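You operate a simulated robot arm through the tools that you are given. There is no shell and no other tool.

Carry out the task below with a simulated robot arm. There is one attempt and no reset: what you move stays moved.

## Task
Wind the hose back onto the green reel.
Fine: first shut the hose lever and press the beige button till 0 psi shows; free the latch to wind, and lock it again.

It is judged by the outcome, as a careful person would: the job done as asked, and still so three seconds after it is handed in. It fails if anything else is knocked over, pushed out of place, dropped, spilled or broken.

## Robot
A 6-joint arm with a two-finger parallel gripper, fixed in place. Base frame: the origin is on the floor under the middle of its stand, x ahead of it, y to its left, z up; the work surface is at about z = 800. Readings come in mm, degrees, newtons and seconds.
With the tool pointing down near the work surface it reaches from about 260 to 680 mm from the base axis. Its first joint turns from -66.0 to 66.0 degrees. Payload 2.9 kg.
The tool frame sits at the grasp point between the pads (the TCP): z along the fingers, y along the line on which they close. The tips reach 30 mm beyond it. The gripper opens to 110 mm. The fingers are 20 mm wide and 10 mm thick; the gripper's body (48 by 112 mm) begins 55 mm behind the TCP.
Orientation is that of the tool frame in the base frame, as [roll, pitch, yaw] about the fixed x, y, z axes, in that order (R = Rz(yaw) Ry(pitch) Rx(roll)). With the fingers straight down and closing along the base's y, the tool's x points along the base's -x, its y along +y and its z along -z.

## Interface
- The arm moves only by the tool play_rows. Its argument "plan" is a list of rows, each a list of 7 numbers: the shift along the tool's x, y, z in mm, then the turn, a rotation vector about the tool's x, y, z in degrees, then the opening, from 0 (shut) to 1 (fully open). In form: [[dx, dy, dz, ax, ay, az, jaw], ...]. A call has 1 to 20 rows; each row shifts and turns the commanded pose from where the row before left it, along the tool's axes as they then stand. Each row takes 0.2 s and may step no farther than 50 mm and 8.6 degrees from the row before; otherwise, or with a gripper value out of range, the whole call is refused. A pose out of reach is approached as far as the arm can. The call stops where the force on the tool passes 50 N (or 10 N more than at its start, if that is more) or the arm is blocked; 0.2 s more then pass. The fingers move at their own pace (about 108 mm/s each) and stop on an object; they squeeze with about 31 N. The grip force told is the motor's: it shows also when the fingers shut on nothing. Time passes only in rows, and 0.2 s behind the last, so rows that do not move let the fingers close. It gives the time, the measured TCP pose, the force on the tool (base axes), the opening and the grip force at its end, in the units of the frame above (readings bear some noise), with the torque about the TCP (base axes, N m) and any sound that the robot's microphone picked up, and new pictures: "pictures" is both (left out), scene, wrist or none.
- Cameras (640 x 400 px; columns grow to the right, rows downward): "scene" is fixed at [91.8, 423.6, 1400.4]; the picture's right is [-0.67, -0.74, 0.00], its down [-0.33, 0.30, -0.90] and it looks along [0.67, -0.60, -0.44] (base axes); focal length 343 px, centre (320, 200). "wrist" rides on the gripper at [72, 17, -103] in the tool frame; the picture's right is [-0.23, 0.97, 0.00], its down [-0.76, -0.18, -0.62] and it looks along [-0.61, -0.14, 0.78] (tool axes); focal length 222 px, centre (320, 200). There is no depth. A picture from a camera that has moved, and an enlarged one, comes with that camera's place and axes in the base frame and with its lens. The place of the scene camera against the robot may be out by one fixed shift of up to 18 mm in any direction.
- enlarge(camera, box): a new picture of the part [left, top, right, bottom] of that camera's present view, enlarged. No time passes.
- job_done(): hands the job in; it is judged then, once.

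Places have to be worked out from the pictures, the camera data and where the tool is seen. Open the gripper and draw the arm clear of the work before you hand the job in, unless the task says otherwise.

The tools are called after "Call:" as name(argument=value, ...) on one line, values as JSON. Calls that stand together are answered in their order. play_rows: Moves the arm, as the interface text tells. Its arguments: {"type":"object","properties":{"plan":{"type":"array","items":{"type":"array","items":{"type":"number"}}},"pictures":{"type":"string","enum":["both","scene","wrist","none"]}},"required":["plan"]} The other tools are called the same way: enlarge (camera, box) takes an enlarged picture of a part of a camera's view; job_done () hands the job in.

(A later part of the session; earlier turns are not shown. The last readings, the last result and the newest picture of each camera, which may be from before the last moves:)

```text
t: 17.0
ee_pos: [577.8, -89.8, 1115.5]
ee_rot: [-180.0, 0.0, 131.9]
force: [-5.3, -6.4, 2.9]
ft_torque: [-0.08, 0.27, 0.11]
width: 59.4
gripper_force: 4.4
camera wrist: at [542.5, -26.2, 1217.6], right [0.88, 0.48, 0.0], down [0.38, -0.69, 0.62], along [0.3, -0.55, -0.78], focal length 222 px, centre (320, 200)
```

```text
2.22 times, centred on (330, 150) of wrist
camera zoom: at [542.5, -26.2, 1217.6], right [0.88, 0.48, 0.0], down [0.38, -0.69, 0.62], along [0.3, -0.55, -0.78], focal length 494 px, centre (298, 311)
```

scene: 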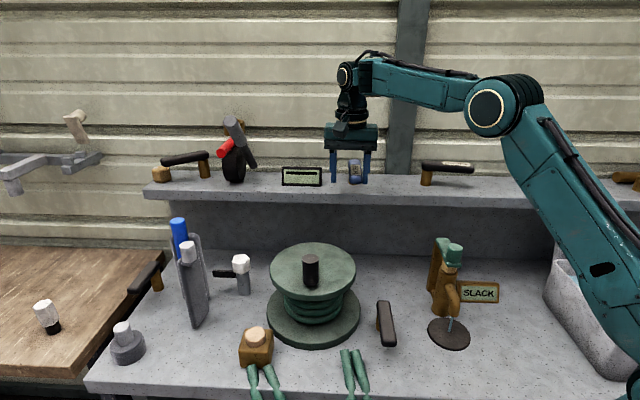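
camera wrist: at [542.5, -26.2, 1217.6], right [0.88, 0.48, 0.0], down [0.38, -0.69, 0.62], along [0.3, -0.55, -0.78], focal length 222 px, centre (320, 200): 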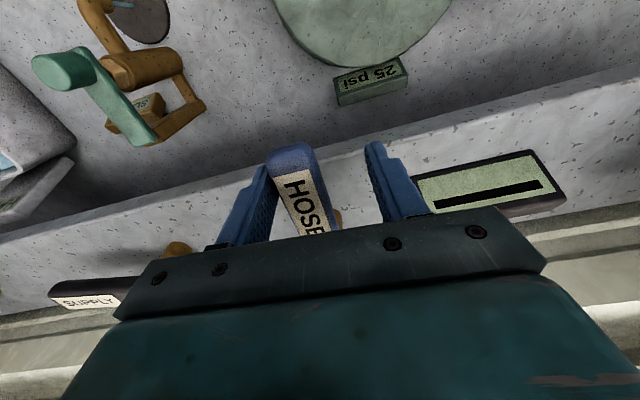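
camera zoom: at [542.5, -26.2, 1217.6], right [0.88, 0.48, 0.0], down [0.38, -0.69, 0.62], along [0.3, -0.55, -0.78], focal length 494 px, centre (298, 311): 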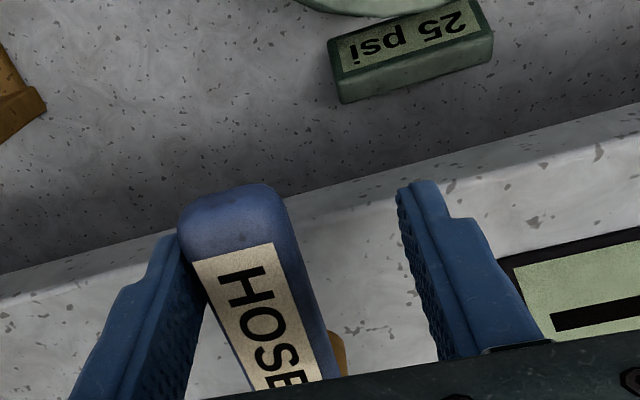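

A stop is reached (8 N and the fingers pushed wider), with the handle about 80° from where it began and matching FEED's angle. I'll back off to centre the handle between the fingers and lift clear.

Call:
play_rows(plan=[[0, -6, 0, 0, 0, 0, 0.5], [0, -8, 0, 0, 0, 0, 0.5], [0, 0, 0, 0, 0, 0, 0.6], [0, 0, -30, 0, 0, 0, 0.6], [0, 0, -40, 0, 0, 0, 0.6]], pictures="both")

Call:
enlarge(camera="scene", box=[270, 140, 490, 210])

Call:
enlarge(camera="wrist", box=[200, 60, 420, 230])

```text
t: 18.2
ee_pos: [570.2, -99.0, 1182.2]
ee_rot: [-180.0, 0.0, 132.1]
force: [-0.1, -0.3, 0.5]
ft_torque: [0.01, -0.05, 0.02]
width: 65.9
gripper_force: 0.0
camera wrist: at [534.0, -34.2, 1285.7], right [0.88, 0.48, 0.0], down [0.38, -0.68, 0.62], along [0.3, -0.55, -0.78], focal length 222 px, centre (320, 200)
```

scene: 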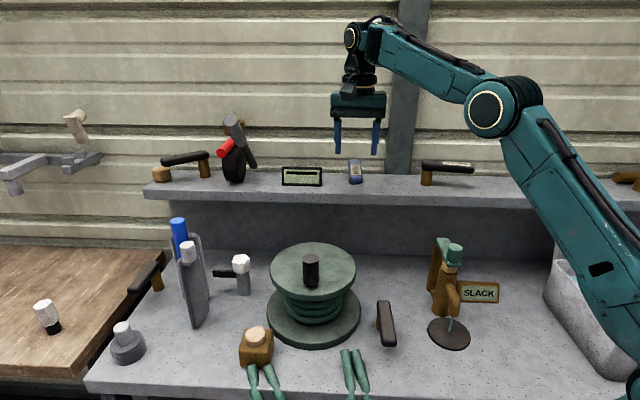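
wrist: 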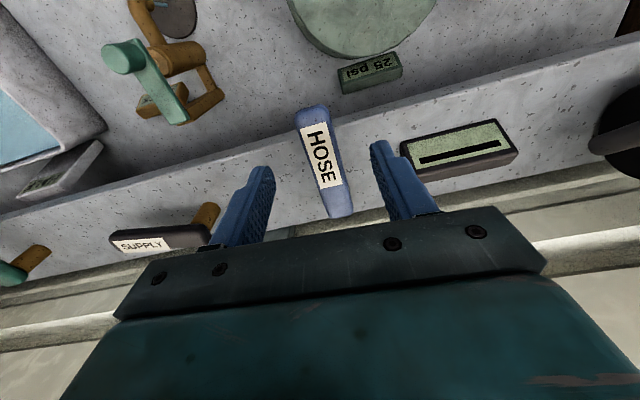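

```text
2.91 times, centred on (380, 175) of scene
camera zoom: at [91.7, 423.6, 1400.4], right [-0.67, -0.74, 0.0], down [-0.33, 0.3, -0.9], along [0.67, -0.6, -0.44], focal length 998 px, centre (146, 273)
```

zoom: 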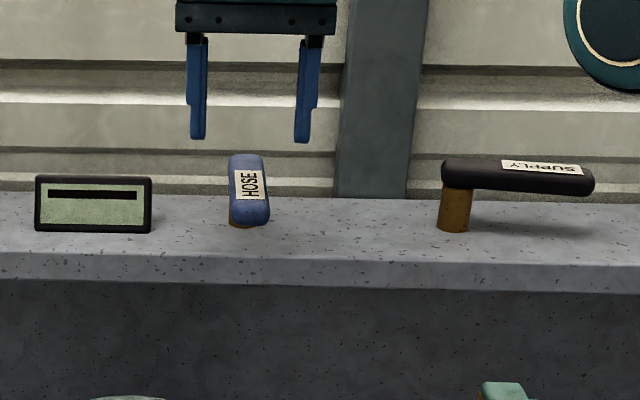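

```text
2.35 times, centred on (310, 145) of wrist
camera zoom: at [534.0, -34.2, 1285.7], right [0.88, 0.48, 0.0], down [0.38, -0.68, 0.62], along [0.3, -0.55, -0.78], focal length 523 px, centre (344, 329)
```

zoom: 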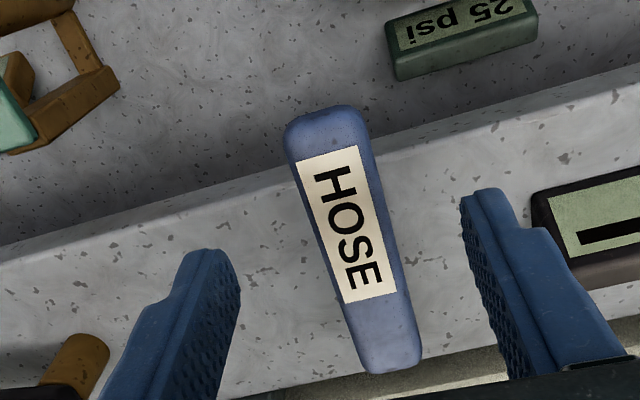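

HOSE now stands square to the shelf and the gauge still shows 25 psi. Next is the beige button at about (524,199,886). I'll move over there at a safe height with the fingers shut.

Call:
play_rows(plan=[[38.6, 19.1, 5.3, 0, 0, 0, 0.3], [38.6, 19.1, 5.3, 0, 0, 0, 0], [38.6, 19.1, 5.3, 0, 0, 0, 0], [38.6, 19.1, 5.3, 0, 0, 0, 0], [38.6, 19.1, 5.3, 0, 0, 0, 0], [38.6, 19.1, 5.3, 0, 0, 0, 0], [0, 0, 0, 0, 0, -8, 0], [0, 0, 0, 0, 0, -8, 0], [0, 0, 0, 0, 0, -8, 0], [0, 0, 0, 0, 0, -8, 0], [0, 0, 0, 0, 0, -8, 0], [0, 0, 0, 0, 0, -8, 0]], pictures="both")

Call:
enlarge(camera="wrist", box=[260, 20, 460, 180])

```text
t: 20.8
ee_pos: [499.4, 149.4, 1152.8]
ee_rot: [-180.0, 0.0, -179.9]
force: [0.7, -0.2, 0.4]
ft_torque: [-0.01, -0.01, 0.02]
width: 0.1
gripper_force: 30.6
camera wrist: at [426.6, 165.6, 1255.3], right [0.22, 0.97, 0.0], down [0.76, -0.18, 0.62], along [0.61, -0.14, -0.78], focal length 222 px, centre (320, 200)
```

scene: 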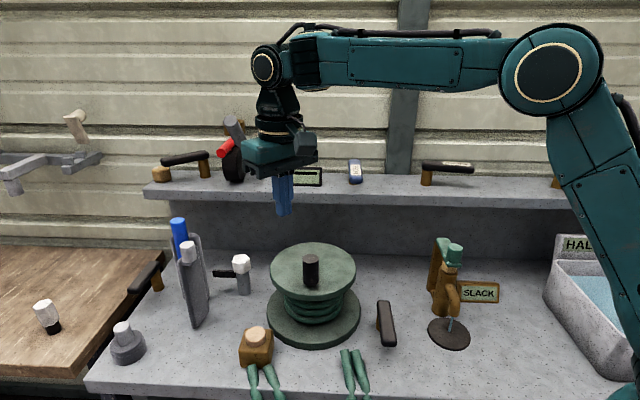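
wrist: 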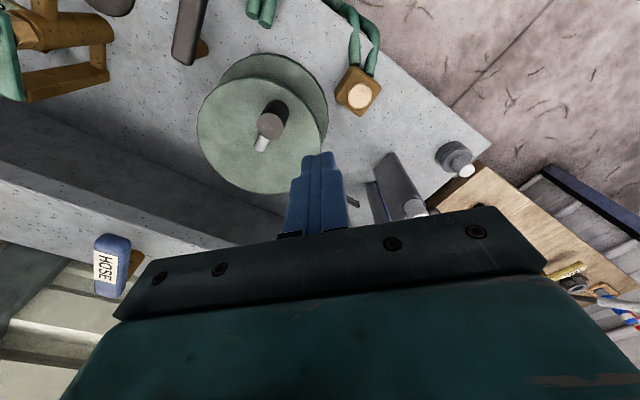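

```text
2.50 times, centred on (360, 100) of wrist
camera zoom: at [426.6, 165.6, 1255.3], right [0.22, 0.97, 0.0], down [0.76, -0.18, 0.62], along [0.61, -0.14, -0.78], focal length 555 px, centre (220, 450)
```

zoom: 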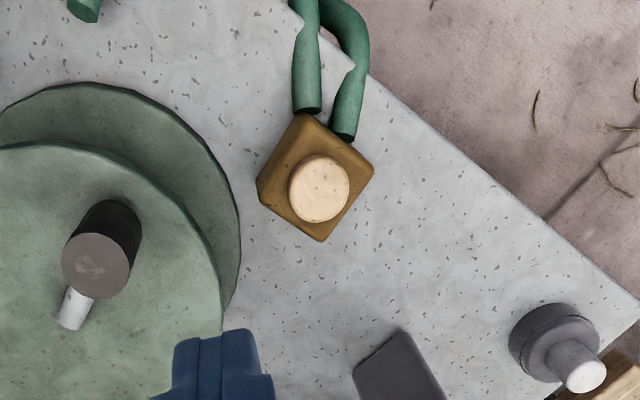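

The button's top centre is at about (527,206,888). I'll go directly above it with the fingers shut and stop a little short.

Call:
play_rows(plan=[[-13.8, 28.3, 30, 0, 0, 0, 0], [-13.8, 28.3, 40, 0, 0, 0, 0], [0, 0, 40, 0, 0, 0, 0], [0, 0, 40, 0, 0, 0, 0], [0, 0, 35, 0, 0, 0, 0], [0, 0, 25, 0, 0, 0, 0]], pictures="both")

Call:
enlarge(camera="scene", box=[200, 240, 340, 380])

Call:
enlarge(camera="wrist", box=[220, 60, 420, 240])

```text
refused: row 2 steps farther than a row can; nothing moved
```

```text
2.86 times, centred on (270, 310) of scene
camera zoom: at [91.7, 423.6, 1400.4], right [-0.67, -0.74, 0.0], down [-0.33, 0.3, -0.9], along [0.67, -0.6, -0.44], focal length 980 px, centre (463, -114)
```

zoom: 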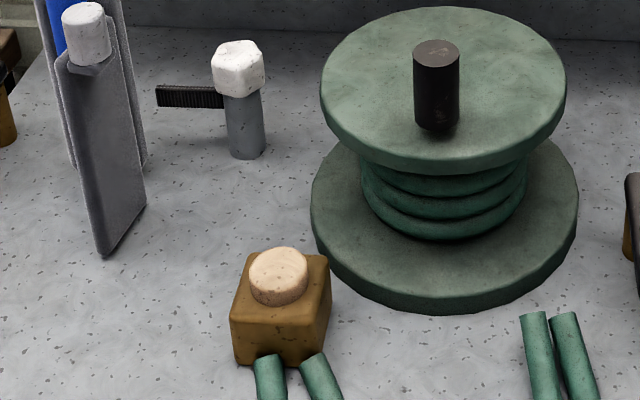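

```text
2.22 times, centred on (320, 150) of wrist
camera zoom: at [426.6, 165.6, 1255.3], right [0.22, 0.97, 0.0], down [0.76, -0.18, 0.62], along [0.61, -0.14, -0.78], focal length 494 px, centre (320, 311)
```

zoom: 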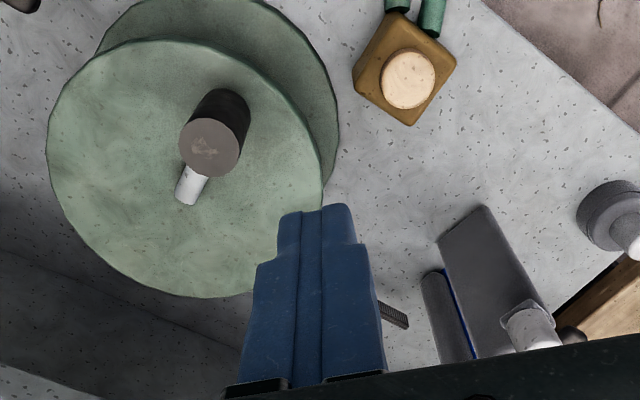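

One step was just over the limit. I'll resend it with slightly smaller steps.

Call:
play_rows(plan=[[-13.8, 28.3, 30, 0, 0, 0, 0], [-13.8, 28.3, 36, 0, 0, 0, 0], [0, 0, 40, 0, 0, 0, 0], [0, 0, 40, 0, 0, 0, 0], [0, 0, 38, 0, 0, 0, 0], [0, 0, 20, 0, 0, 0, 0]], pictures="both")

Call:
enlarge(camera="scene", box=[200, 240, 340, 380])

Call:
enlarge(camera="wrist", box=[220, 60, 420, 240])

```text
t: 22.2
ee_pos: [529.2, 207.6, 946.4]
ee_rot: [-179.9, 0.0, -180.0]
force: [0.6, -0.4, -0.3]
ft_torque: [0.01, 0.0, 0.0]
width: 0.0
gripper_force: 31.3
camera wrist: at [456.4, 224.3, 1048.9], right [0.23, 0.97, 0.0], down [0.76, -0.18, 0.62], along [0.61, -0.14, -0.78], focal length 222 px, centre (320, 200)
```

scene: 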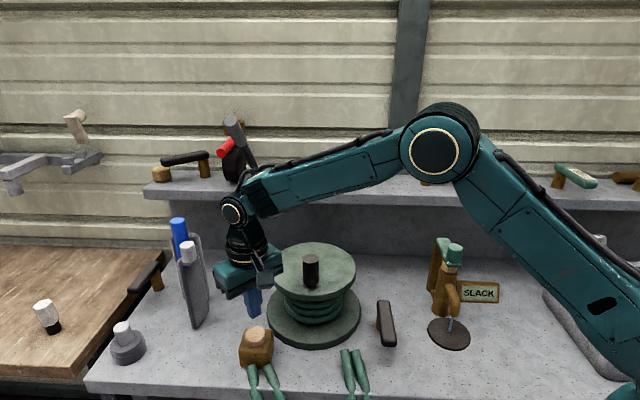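
wrist: 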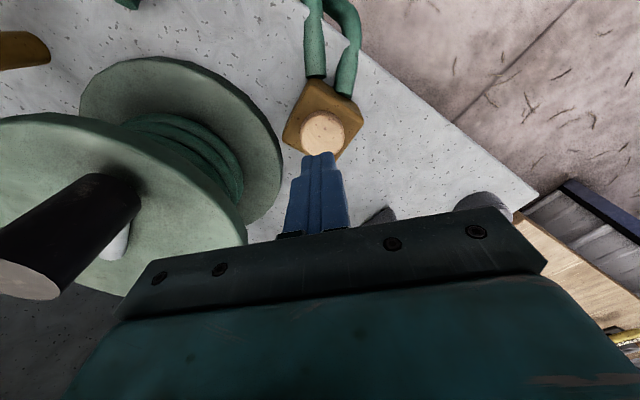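

```text
2.86 times, centred on (270, 310) of scene
camera zoom: at [91.8, 423.6, 1400.4], right [-0.67, -0.74, 0.0], down [-0.33, 0.3, -0.9], along [0.67, -0.6, -0.44], focal length 980 px, centre (463, -114)
```

zoom: 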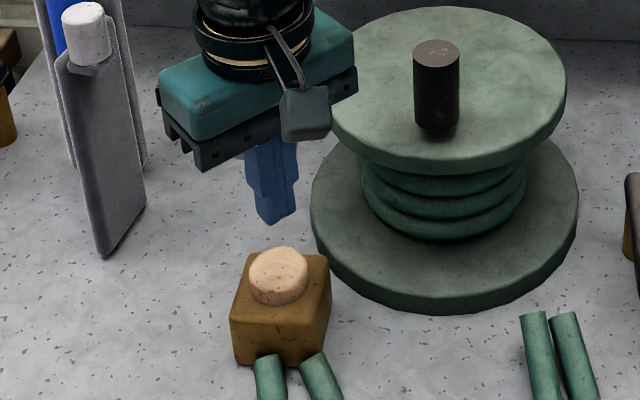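

```text
2.22 times, centred on (320, 150) of wrist
camera zoom: at [456.4, 224.3, 1048.9], right [0.23, 0.97, 0.0], down [0.76, -0.18, 0.62], along [0.61, -0.14, -0.78], focal length 494 px, centre (320, 311)
```

zoom: 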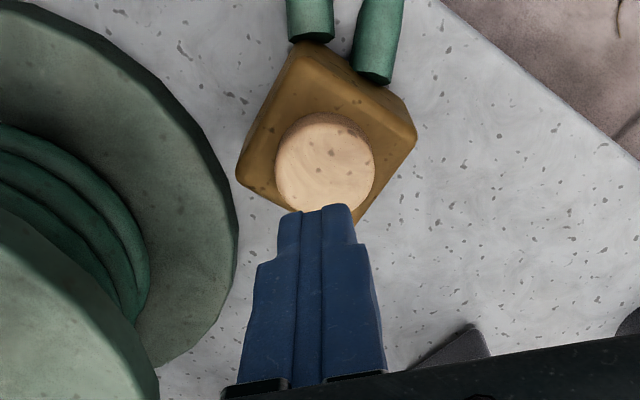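

The tip is about 6 mm too far back. I'll correct by (-6,+4) and descend in small steps onto the button.

Call:
play_rows(plan=[[6, 4, 8, 0, 0, 0, 0], [0, 0, 8, 0, 0, 0, 0], [0, 0, 8, 0, 0, 0, 0], [0, 0, 4, 0, 0, 0, 0], [0, 0, 3, 0, 0, 0, 0]], pictures="both")

Call:
enlarge(camera="scene", box=[200, 240, 340, 380])

```text
t: 23.4
ee_pos: [521.4, 209.1, 917.9]
ee_rot: [179.9, 0.0, 180.0]
force: [-0.3, -0.9, 0.7]
ft_torque: [0.01, -0.01, 0.0]
width: 0.0
gripper_force: 31.0
camera wrist: at [449.5, 225.8, 1020.3], right [0.23, 0.97, 0.0], down [0.76, -0.18, 0.62], along [0.61, -0.14, -0.78], focal length 222 px, centre (320, 200)
```

scene: 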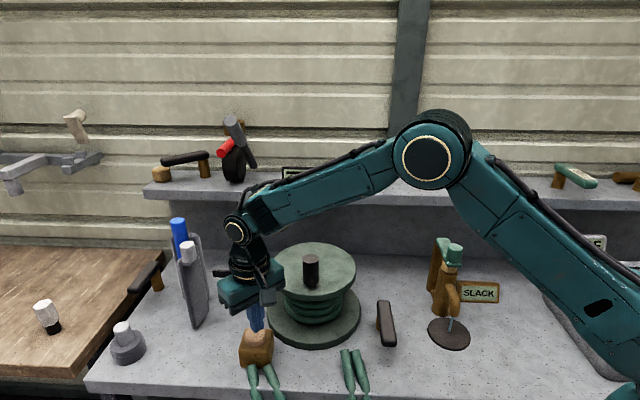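
wrist: 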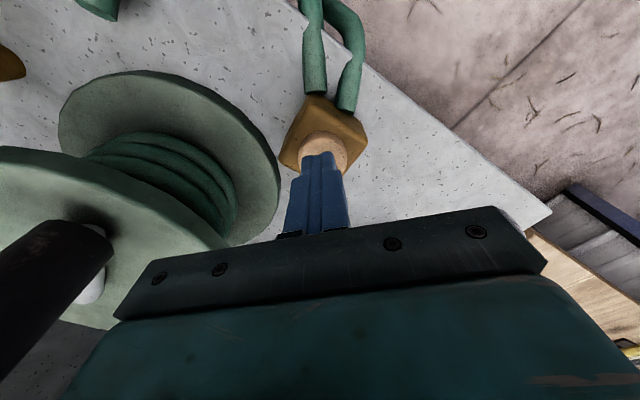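

```text
2.86 times, centred on (270, 310) of scene
camera zoom: at [91.8, 423.6, 1400.4], right [-0.67, -0.74, 0.0], down [-0.33, 0.3, -0.9], along [0.67, -0.6, -0.44], focal length 980 px, centre (463, -114)
```

zoom: 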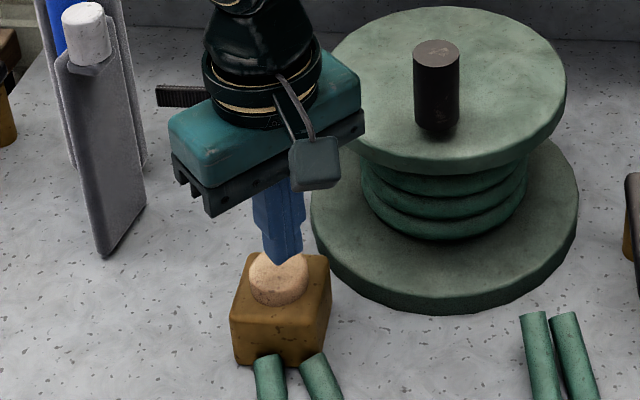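

The fingertips are right at the button top. I'll press down in 2 mm steps.

Call:
play_rows(plan=[[3, 2, 2, 0, 0, 0, 0], [0, 0, 2, 0, 0, 0, 0], [0, 0, 2, 0, 0, 0, 0], [0, 0, 2, 0, 0, 0, 0]], pictures="scene")

Call:
enlarge(camera="scene", box=[200, 240, 340, 380])

```text
t: 24.4
ee_pos: [516.8, 211.5, 910.6]
ee_rot: [180.0, 0.0, 180.0]
force: [0.7, 0.0, 0.1]
ft_torque: [0.01, -0.01, 0.04]
width: 0.0
gripper_force: 31.0
```

scene: 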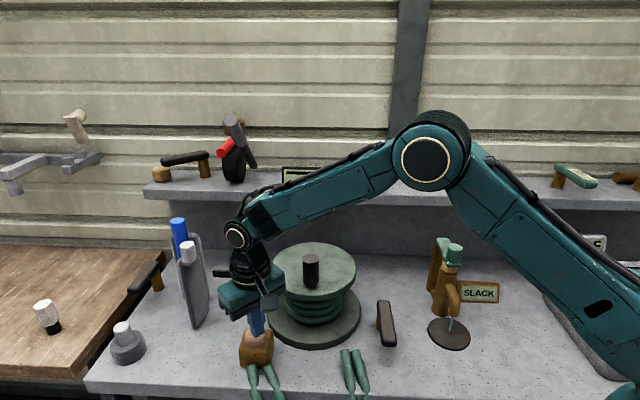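

```text
2.86 times, centred on (270, 310) of scene
camera zoom: at [91.8, 423.6, 1400.4], right [-0.67, -0.74, 0.0], down [-0.33, 0.3, -0.9], along [0.67, -0.6, -0.44], focal length 980 px, centre (463, -114)
```

zoom: 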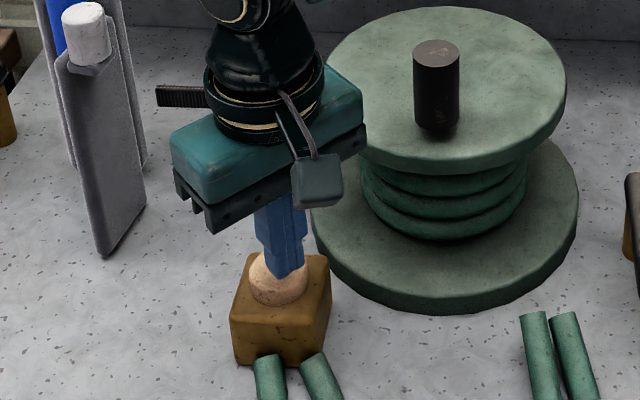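

No contact force yet at TCP z=910 (tips at about 880). I'll check alignment with the wrist camera before going lower.

Call:
enlarge(camera="wrist", box=[260, 70, 400, 220])

Call:
enlarge(camera="scene", box=[225, 300, 295, 380])

```text
2.67 times, centred on (330, 145) of wrist
camera zoom: at [444.8, 228.1, 1012.7], right [0.23, 0.97, 0.0], down [0.76, -0.18, 0.62], along [0.61, -0.14, -0.78], focal length 592 px, centre (293, 347)
```

zoom: 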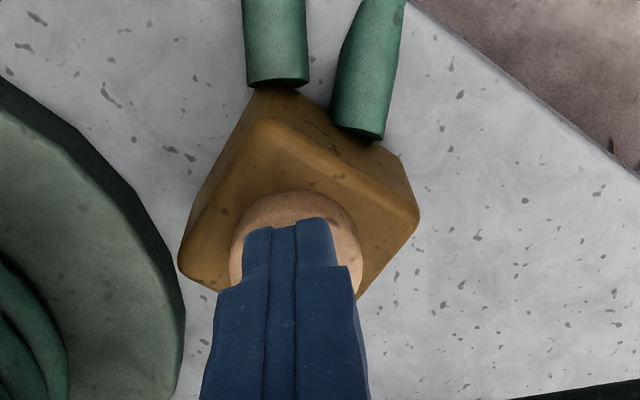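

```text
5.00 times, centred on (260, 340) of scene
camera zoom: at [91.8, 423.6, 1400.4], right [-0.67, -0.74, 0.0], down [-0.33, 0.3, -0.9], along [0.67, -0.6, -0.44], focal length 1714 px, centre (620, -500)
```

zoom: 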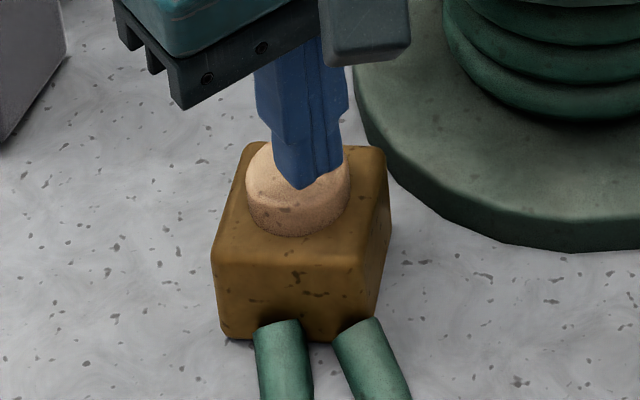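

The tip is over the button. I'll keep pressing in 2 mm steps until the force rises.

Call:
play_rows(plan=[[0, 0, 2, 0, 0, 0, 0], [0, 0, 2, 0, 0, 0, 0], [0, 0, 2, 0, 0, 0, 0]], pictures="none")

```text
t: 25.2
ee_pos: [517.3, 211.4, 904.9]
ee_rot: [180.0, 0.0, 180.0]
force: [0.0, -0.6, -0.7]
ft_torque: [-0.01, 0.02, 0.0]
width: 0.1
gripper_force: 30.7
```

Call:
play_rows(plan=[[0, 0, 2, 0, 0, 0, 0], [0, 0, 2, 0, 0, 0, 0]], pictures="both")

Call:
enlarge(camera="scene", box=[225, 300, 295, 380])

Call:
enlarge(camera="wrist", box=[260, 70, 400, 220])

```text
t: 25.8
ee_pos: [518.1, 211.1, 899.6]
ee_rot: [180.0, 0.0, -180.0]
force: [0.4, -0.2, -0.4]
ft_torque: [0.02, 0.02, -0.04]
width: 0.0
gripper_force: 30.8
camera wrist: at [445.9, 227.0, 1002.3], right [0.23, 0.97, 0.0], down [0.76, -0.18, 0.62], along [0.61, -0.14, -0.78], focal length 222 px, centre (320, 200)
```

scene: 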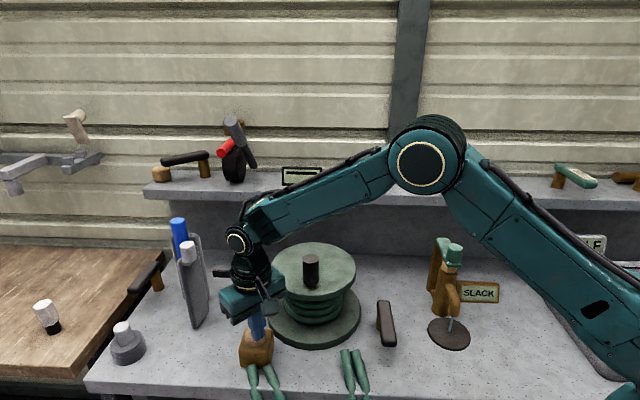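
wrist: 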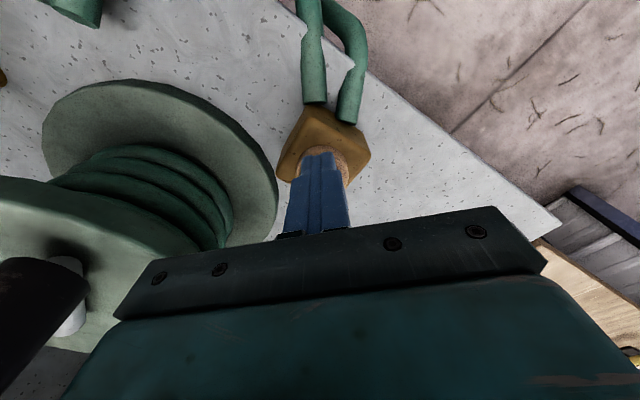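

```text
5.00 times, centred on (260, 340) of scene
camera zoom: at [91.8, 423.6, 1400.4], right [-0.67, -0.74, 0.0], down [-0.33, 0.3, -0.9], along [0.67, -0.6, -0.44], focal length 1714 px, centre (620, -500)
```

zoom: 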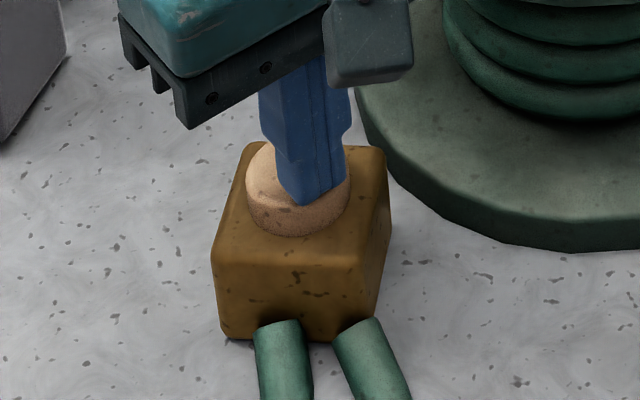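

```text
2.67 times, centred on (330, 145) of wrist
camera zoom: at [445.9, 227.0, 1002.3], right [0.23, 0.97, 0.0], down [0.76, -0.18, 0.62], along [0.61, -0.14, -0.78], focal length 592 px, centre (293, 347)
```

zoom: 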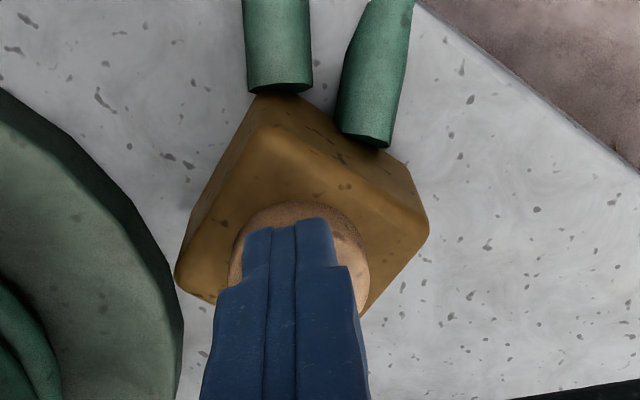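

Using the arm tip as a reference, the scene camera is offset by roughly (6,-10) px. With that corrected, the button is at about (532,210,858). I'll shift 13 mm forward and keep descending.

Call:
play_rows(plan=[[-7, -1, 0, 0, 0, 0, 0], [-6, 0, 0, 0, 0, 0, 0], [0, 0, 3, 0, 0, 0, 0], [0, 0, 3, 0, 0, 0, 0], [0, 0, 2, 0, 0, 0, 0]], pictures="both")

Call:
enlarge(camera="scene", box=[225, 300, 295, 380])

Call:
enlarge(camera="wrist", box=[260, 70, 400, 220])

```text
t: 27.0
ee_pos: [530.7, 210.1, 892.3]
ee_rot: [-180.0, 0.1, -180.0]
force: [0.7, -0.7, 1.8]
ft_torque: [-0.03, 0.05, 0.03]
width: 0.0
gripper_force: 31.2
camera wrist: at [459.1, 226.5, 995.7], right [0.23, 0.97, 0.0], down [0.76, -0.18, 0.62], along [0.61, -0.14, -0.78], focal length 222 px, centre (320, 200)
```

scene: 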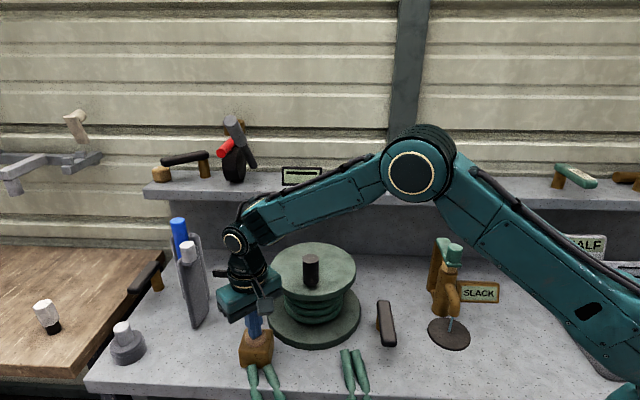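
wrist: 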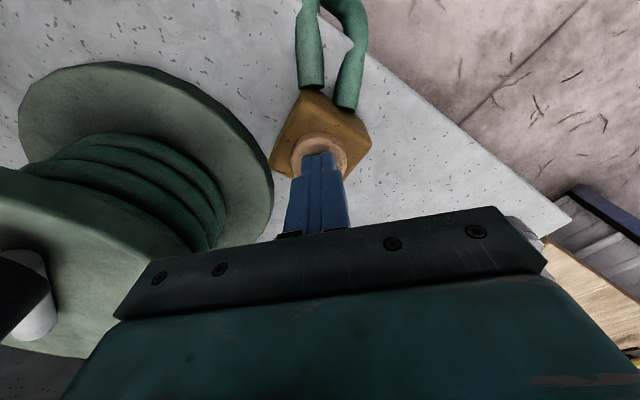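

```text
5.00 times, centred on (260, 340) of scene
camera zoom: at [91.7, 423.6, 1400.4], right [-0.67, -0.74, 0.0], down [-0.33, 0.3, -0.9], along [0.67, -0.6, -0.44], focal length 1714 px, centre (620, -500)
```

zoom: 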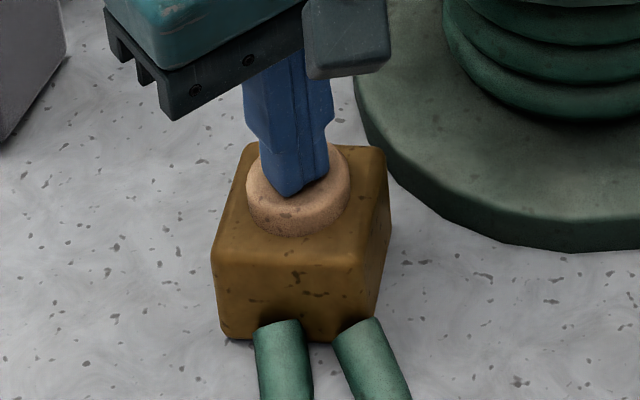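

```text
2.67 times, centred on (330, 145) of wrist
camera zoom: at [459.1, 226.5, 995.7], right [0.23, 0.97, 0.0], down [0.76, -0.18, 0.62], along [0.61, -0.14, -0.78], focal length 592 px, centre (293, 347)
```

zoom: 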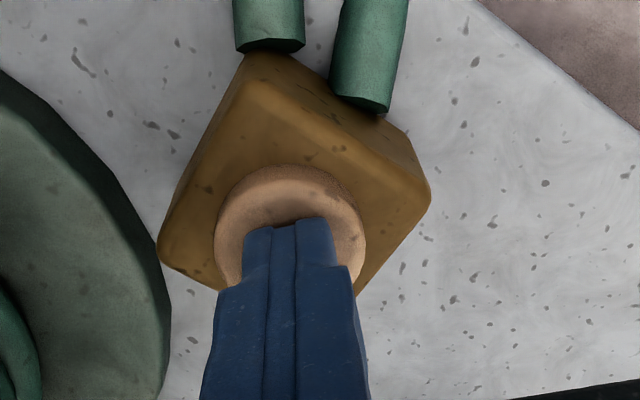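

Now the tip sits centred over the button, with a slight force appearing. Continuing to press.

Call:
play_rows(plan=[[0, 0, 2, 0, 0, 0, 0], [0, 0, 2, 0, 0, 0, 0]], pictures="none")

```text
t: 27.6
ee_pos: [530.4, 209.5, 888.1]
ee_rot: [-179.9, 0.1, -179.9]
force: [-2.5, -1.4, 10.2]
ft_torque: [-0.07, 0.09, 0.07]
width: 0.0
gripper_force: 30.9
```

Contact is confirmed: 10 N with the button going down. I'll press a little deeper, then hold.

Call:
play_rows(plan=[[0, 0, 2, 0, 0, 0, 0], [0, 0, 2, 0, 0, 0, 0]], pictures="scene")

Call:
enlarge(camera="scene", box=[225, 300, 295, 380])

```text
t: 28.2
ee_pos: [531.5, 209.7, 886.7]
ee_rot: [180.0, 0.1, 179.9]
force: [-14.9, -4.9, 35.9]
ft_torque: [-0.14, 0.48, -0.06]
width: 0.0
gripper_force: 30.9
```

scene: 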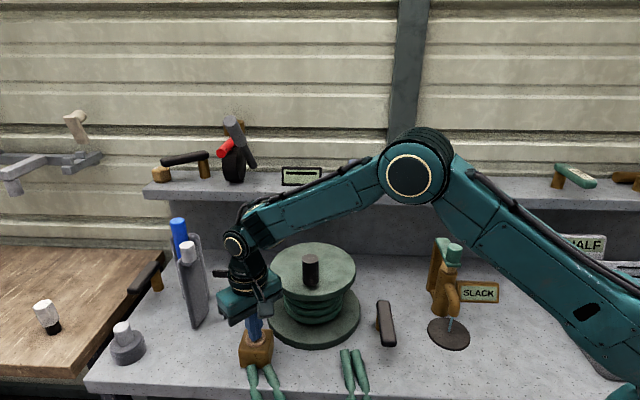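

```text
5.00 times, centred on (260, 340) of scene
camera zoom: at [90.8, 423.2, 1400.6], right [-0.67, -0.74, 0.0], down [-0.33, 0.3, -0.9], along [0.67, -0.6, -0.44], focal length 1714 px, centre (620, -500)
```

zoom: 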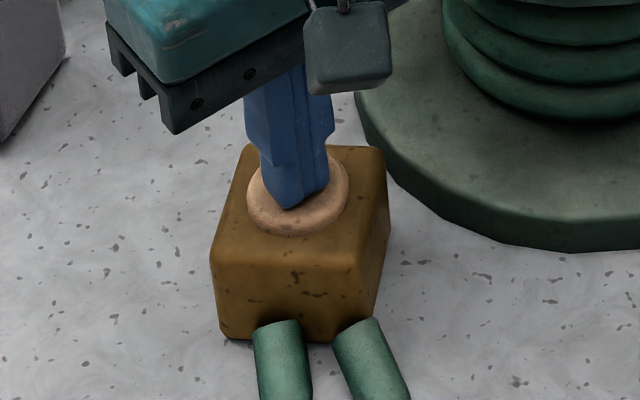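

The button is bottomed out at 36 N. I'll ease by about 1 mm so it stays pressed without excessive force, and hold for several seconds.

Call:
play_rows(plan=[[0, 0, -1, 0, 0, 0, 0], [0, 0, 0, 0, 0, 0, 0], [0, 0, 0, 0, 0, 0, 0], [0, 0, 0, 0, 0, 0, 0], [0, 0, 0, 0, 0, 0, 0], [0, 0, 0, 0, 0, 0, 0], [0, 0, 0, 0, 0, 0, 0], [0, 0, 0, 0, 0, 0, 0], [0, 0, 0, 0, 0, 0, 0], [0, 0, 0, 0, 0, 0, 0], [0, 0, 0, 0, 0, 0, 0], [0, 0, 0, 0, 0, 0, 0], [0, 0, 0, 0, 0, 0, 0], [0, 0, 0, 0, 0, 0, 0], [0, 0, 0, 0, 0, 0, 0], [0, 0, 0, 0, 0, 0, 0], [0, 0, 0, 0, 0, 0, 0], [0, 0, 0, 0, 0, 0, 0], [0, 0, 0, 0, 0, 0, 0], [0, 0, 0, 0, 0, 0, 0]], pictures="none")

```text
t: 32.4
ee_pos: [531.1, 210.0, 887.9]
ee_rot: [179.9, 0.2, 180.0]
force: [-1.4, -0.8, 30.4]
ft_torque: [-0.05, 0.11, -0.01]
width: 0.1
gripper_force: 30.8
```

Held for 4 seconds at about 30 N. Now I'll lift and go to a spot with a view of the psi display behind the reel.

Call:
play_rows(plan=[[0, 0, -40, 0, 0, 0, 0], [0, 0, -40, 0, 0, 8, 0], [0, 0, -40, 0, 0, 8, 0], [0, 0, -40, 0, 0, 8, 0], [0, 0, -40, 0, 0, 8, 0], [0, 0, -40, 0, 0, 8, 0], [0, 0, -40, 0, 0, 8, 0], [-44, -20, 0, 0, 0, 0, 0], [-44, -20, 0, 0, 0, 0, 0], [-44, -20, 0, 0, 0, 0, 0], [-44, -20, 0, 0, 0, 0, 0], [-44, -20, 0, 0, 0, 0, 0]], pictures="both")

Call:
enlarge(camera="wrist", box=[300, 20, 460, 140])

```text
t: 35.0
ee_pos: [602.4, -19.8, 1162.4]
ee_rot: [180.0, -0.1, 132.0]
force: [-0.1, -0.2, 0.6]
ft_torque: [0.03, 0.0, -0.04]
width: 0.0
gripper_force: 30.9
camera wrist: at [566.6, 45.7, 1265.3], right [0.88, 0.48, 0.0], down [0.38, -0.68, 0.62], along [0.3, -0.55, -0.78], focal length 222 px, centre (320, 200)
```

scene: 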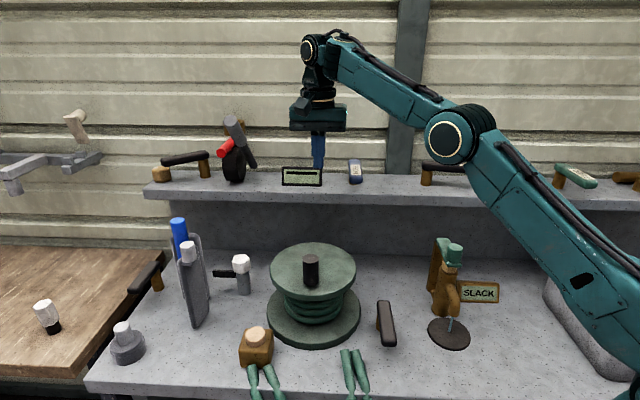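
wrist: 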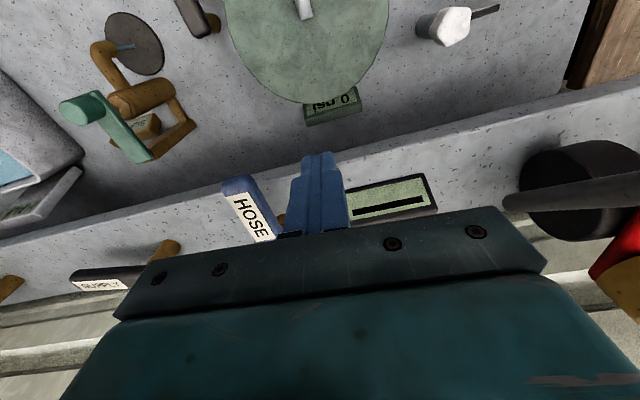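

```text
3.33 times, centred on (380, 80) of wrist
camera zoom: at [566.6, 45.7, 1265.3], right [0.88, 0.48, 0.0], down [0.38, -0.68, 0.62], along [0.3, -0.55, -0.78], focal length 740 px, centre (120, 600)
```

zoom: 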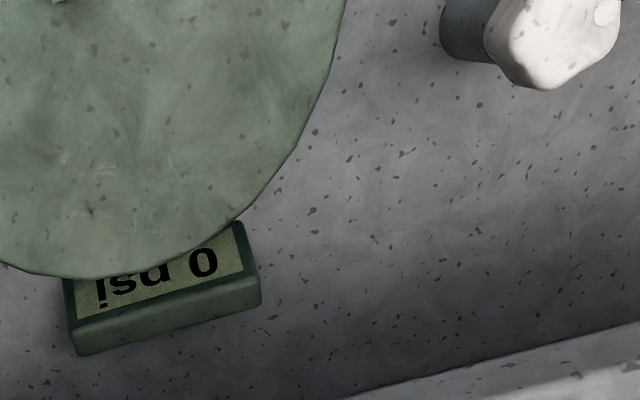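

The display now reads 0 psi, so HOSE is shut and the pressure is bled off. Next I need to be sure which part is the reel's latch, so I'll look again at the candidates from here.

Call:
enlarge(camera="wrist", box=[40, 0, 260, 180])

Call:
enlarge(camera="wrist", box=[380, 0, 540, 80])

Call:
enlarge(camera="wrist", box=[480, 120, 640, 320])

Call:
enlarge(camera="scene", box=[260, 230, 420, 350])

Call:
enlarge(camera="scene", box=[360, 290, 420, 360])

Call:
enlarge(camera="scene", box=[90, 200, 220, 380])

```text
2.22 times, centred on (150, 90) of wrist
camera zoom: at [566.6, 45.7, 1265.3], right [0.88, 0.48, 0.0], down [0.38, -0.68, 0.62], along [0.3, -0.55, -0.78], focal length 494 px, centre (698, 444)
```

zoom: 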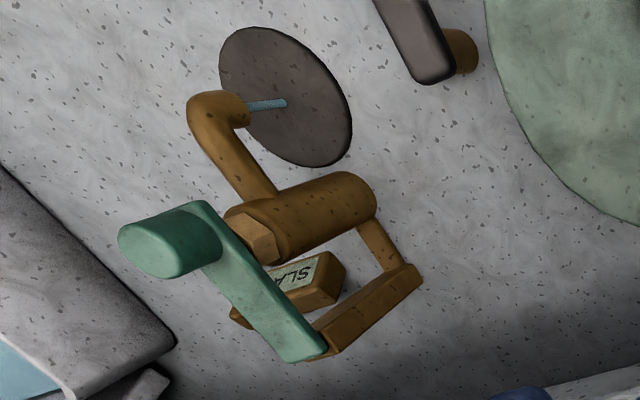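

```text
4.00 times, centred on (460, 40) of wrist
camera zoom: at [566.6, 45.7, 1265.3], right [0.88, 0.48, 0.0], down [0.38, -0.68, 0.62], along [0.3, -0.55, -0.78], focal length 888 px, centre (-240, 840)
```

zoom: 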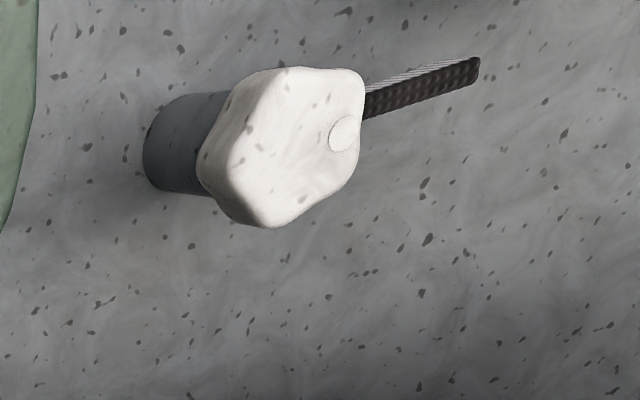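

```text
2.00 times, centred on (560, 220) of wrist
camera zoom: at [566.6, 45.7, 1265.3], right [0.88, 0.48, 0.0], down [0.38, -0.68, 0.62], along [0.3, -0.55, -0.78], focal length 444 px, centre (-160, 160)
```

zoom: 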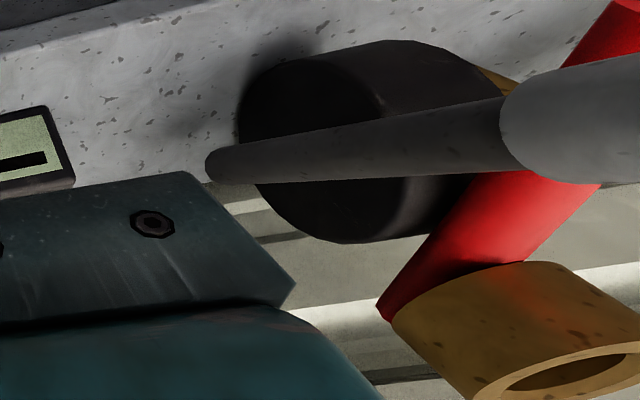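

```text
3.33 times, centred on (340, 290) of scene
camera zoom: at [91.7, 423.6, 1400.4], right [-0.67, -0.74, 0.0], down [-0.33, 0.3, -0.9], along [0.67, -0.6, -0.44], focal length 1143 px, centre (253, -100)
```

zoom: 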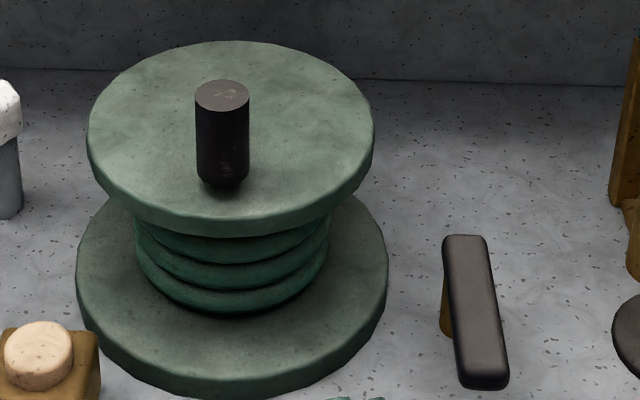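

```text
5.71 times, centred on (390, 325) of scene
camera zoom: at [91.7, 423.6, 1400.4], right [-0.67, -0.74, 0.0], down [-0.33, 0.3, -0.9], along [0.67, -0.6, -0.44], focal length 1959 px, centre (-80, -514)
```

zoom: 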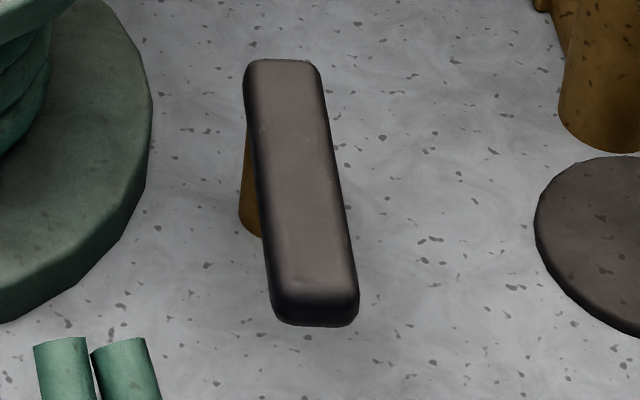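

```text
2.22 times, centred on (155, 290) of scene
camera zoom: at [91.7, 423.6, 1400.4], right [-0.67, -0.74, 0.0], down [-0.33, 0.3, -0.9], along [0.67, -0.6, -0.44], focal length 762 px, centre (687, 0)
```

zoom: 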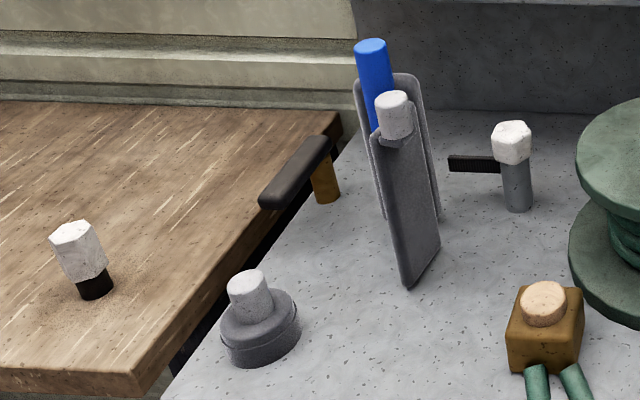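

My reasoning: the white-capped post is about 740 mm out, beyond reach, and points away from the reel. The brown lever beside the reel (post about (415,-35)) stands at 133°, the same angle as the shut HOSE lever. It is the only control next to the reel, so it's most likely the latch in its locked position. I'll move near it for a close look.

Call:
play_rows(plan=[[38.8, -24.3, 0, 0, 0, 0, 0], [38.8, -24.3, 0, 0, 0, 0, 0], [38.8, -24.3, 0, 0, 0, 0, 0], [38.8, -24.3, 0, 0, 0, 0, 0], [38.8, -24.3, 0, 0, 0, 0, 0], [0, 0, 20, 0, 0, 7, 0], [0, 0, 20, 0, 0, 7, 0], [0, 0, 20, 0, 0, 7, 0], [0, 0, 20, 0, 0, 7, 0], [0, 0, 20, 0, 0, 7, 0], [0, 0, 0, 0, 0, 7, 0]], pictures="both")

Call:
enlarge(camera="wrist", box=[200, 20, 480, 200])

```text
t: 37.4
ee_pos: [384.0, 42.5, 1065.9]
ee_rot: [180.0, -0.1, 89.9]
force: [0.0, 0.3, 0.8]
ft_torque: [-0.03, -0.03, 0.01]
width: 0.2
gripper_force: 31.0
camera wrist: at [401.3, 115.1, 1167.6], right [0.97, -0.23, 0.0], down [-0.18, -0.76, 0.62], along [-0.14, -0.61, -0.78], focal length 222 px, centre (320, 200)
```

scene: 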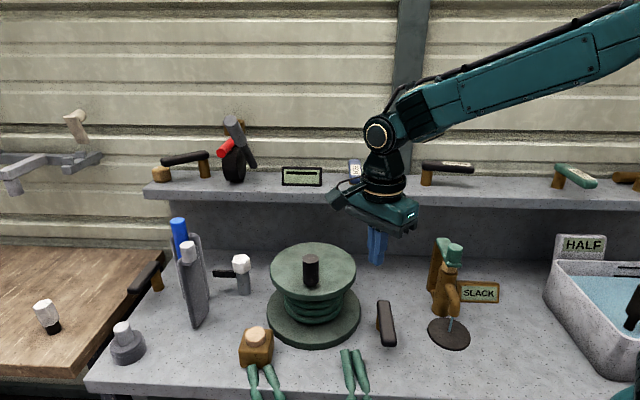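
wrist: 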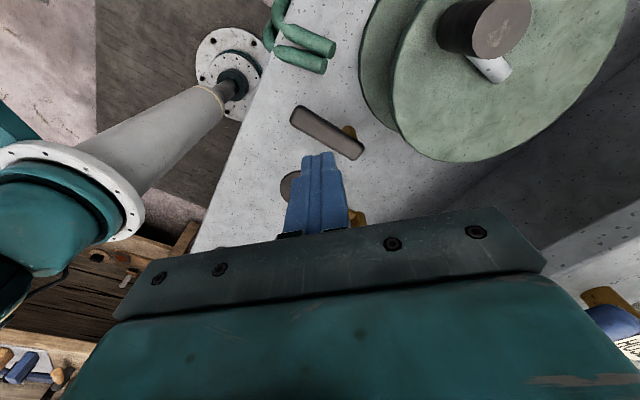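

```text
2.22 times, centred on (340, 110) of wrist
camera zoom: at [401.3, 115.1, 1167.6], right [0.97, -0.23, 0.0], down [-0.18, -0.76, 0.62], along [-0.14, -0.61, -0.78], focal length 494 px, centre (276, 400)
```

zoom: 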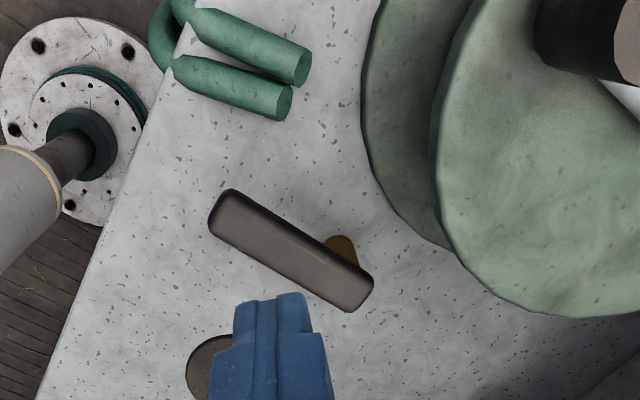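

From here the handle runs from (344,26) to (425,-52) with the post at about (415,-38), at roughly 135°. The hose ends lie at (401,68) and (413,83). I'll lower the shut fingers beside the reel-facing side of the handle at about (392,31).

Call:
play_rows(plan=[[-11.5, 8.3, 30, 0, 0, 0, 0], [0, 0, 45, 0, 0, 0, 0], [0, 0, 45, 0, 0, 0, 0], [0, 0, 45, 0, 0, 0, 0], [0, 0, 30, 0, 0, 0, 0], [0, 0, 18, 0, 0, 0, 0]], pictures="both")

Call:
enlarge(camera="wrist", box=[220, 40, 460, 220])

Call:
enlarge(camera="scene", box=[320, 260, 460, 380])

```text
t: 38.8
ee_pos: [389.1, 30.6, 851.7]
ee_rot: [-180.0, 0.0, 89.9]
force: [0.1, 1.0, 0.0]
ft_torque: [0.02, -0.02, 0.0]
width: 0.2
gripper_force: 31.1
camera wrist: at [406.4, 102.9, 954.0], right [0.97, -0.23, 0.0], down [-0.18, -0.76, 0.62], along [-0.14, -0.61, -0.78], focal length 222 px, centre (320, 200)
```

scene: 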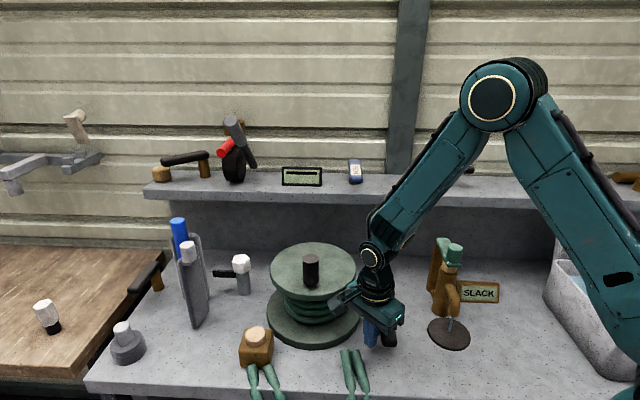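
wrist: 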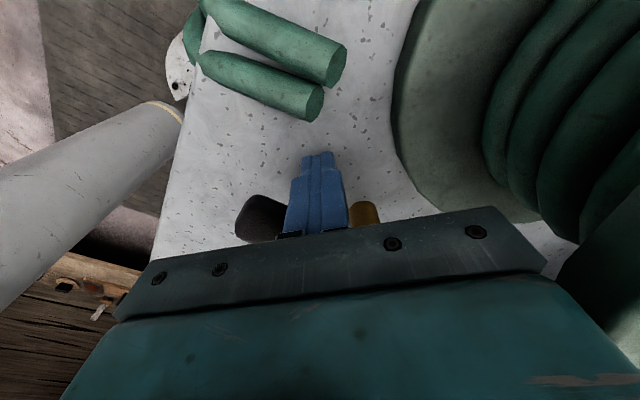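

```text
2.22 times, centred on (340, 130) of wrist
camera zoom: at [406.4, 102.9, 954.0], right [0.97, -0.23, 0.0], down [-0.18, -0.76, 0.62], along [-0.14, -0.61, -0.78], focal length 494 px, centre (276, 356)
```

zoom: 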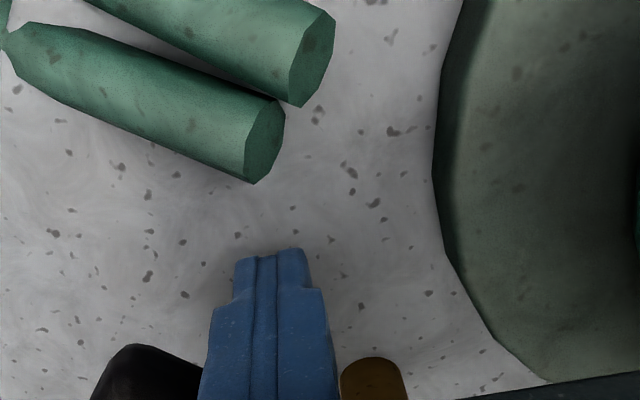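

```text
3.33 times, centred on (390, 320) of scene
camera zoom: at [91.8, 423.6, 1400.4], right [-0.67, -0.74, 0.0], down [-0.33, 0.3, -0.9], along [0.67, -0.6, -0.44], focal length 1143 px, centre (87, -200)
```

zoom: 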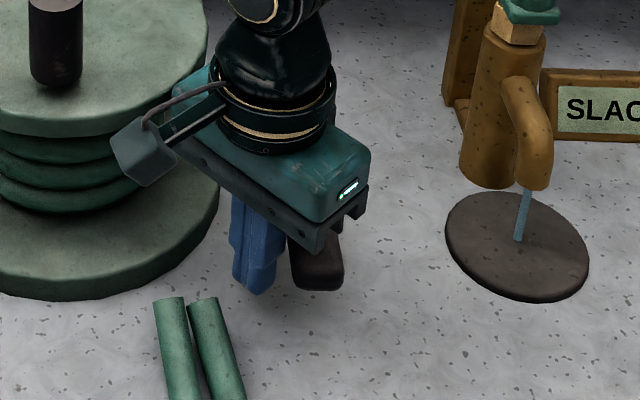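

The fingertips are beside the handle, clear of the hose ends. I'll gently push it away from the reel, watching the force.

Call:
play_rows(plan=[[-6.7, -4.2, 0, 0, 0, 0, 0], [-3.1, -5.1, 0, 0, 0, 0, 0], [-3.1, -5.1, 0, 0, 0, 0, 0]], pictures="scene")

Call:
enlarge(camera="scene", box=[320, 260, 460, 380])

```text
t: 39.6
ee_pos: [376.7, 18.1, 851.9]
ee_rot: [-180.0, 0.0, 89.9]
force: [1.2, 0.3, -0.8]
ft_torque: [-0.03, 0.0, 0.02]
width: 0.2
gripper_force: 30.8
```

scene: 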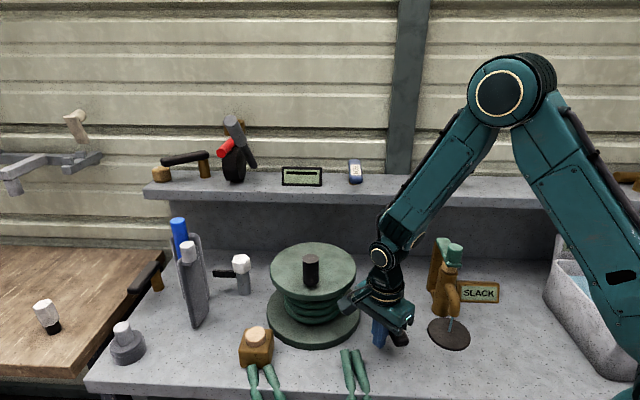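

```text
3.33 times, centred on (390, 320) of scene
camera zoom: at [91.8, 423.6, 1400.4], right [-0.67, -0.74, 0.0], down [-0.33, 0.3, -0.9], along [0.67, -0.6, -0.44], focal length 1143 px, centre (87, -200)
```

zoom: 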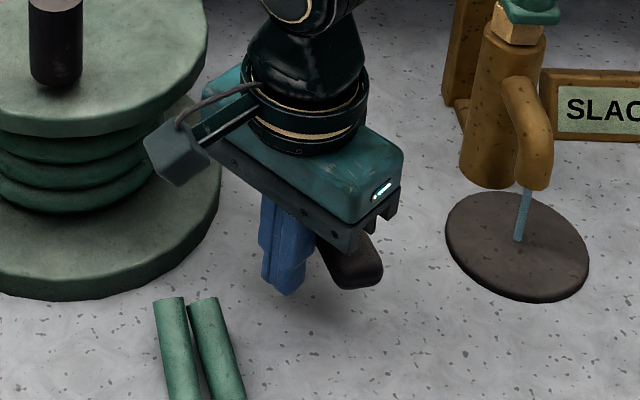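

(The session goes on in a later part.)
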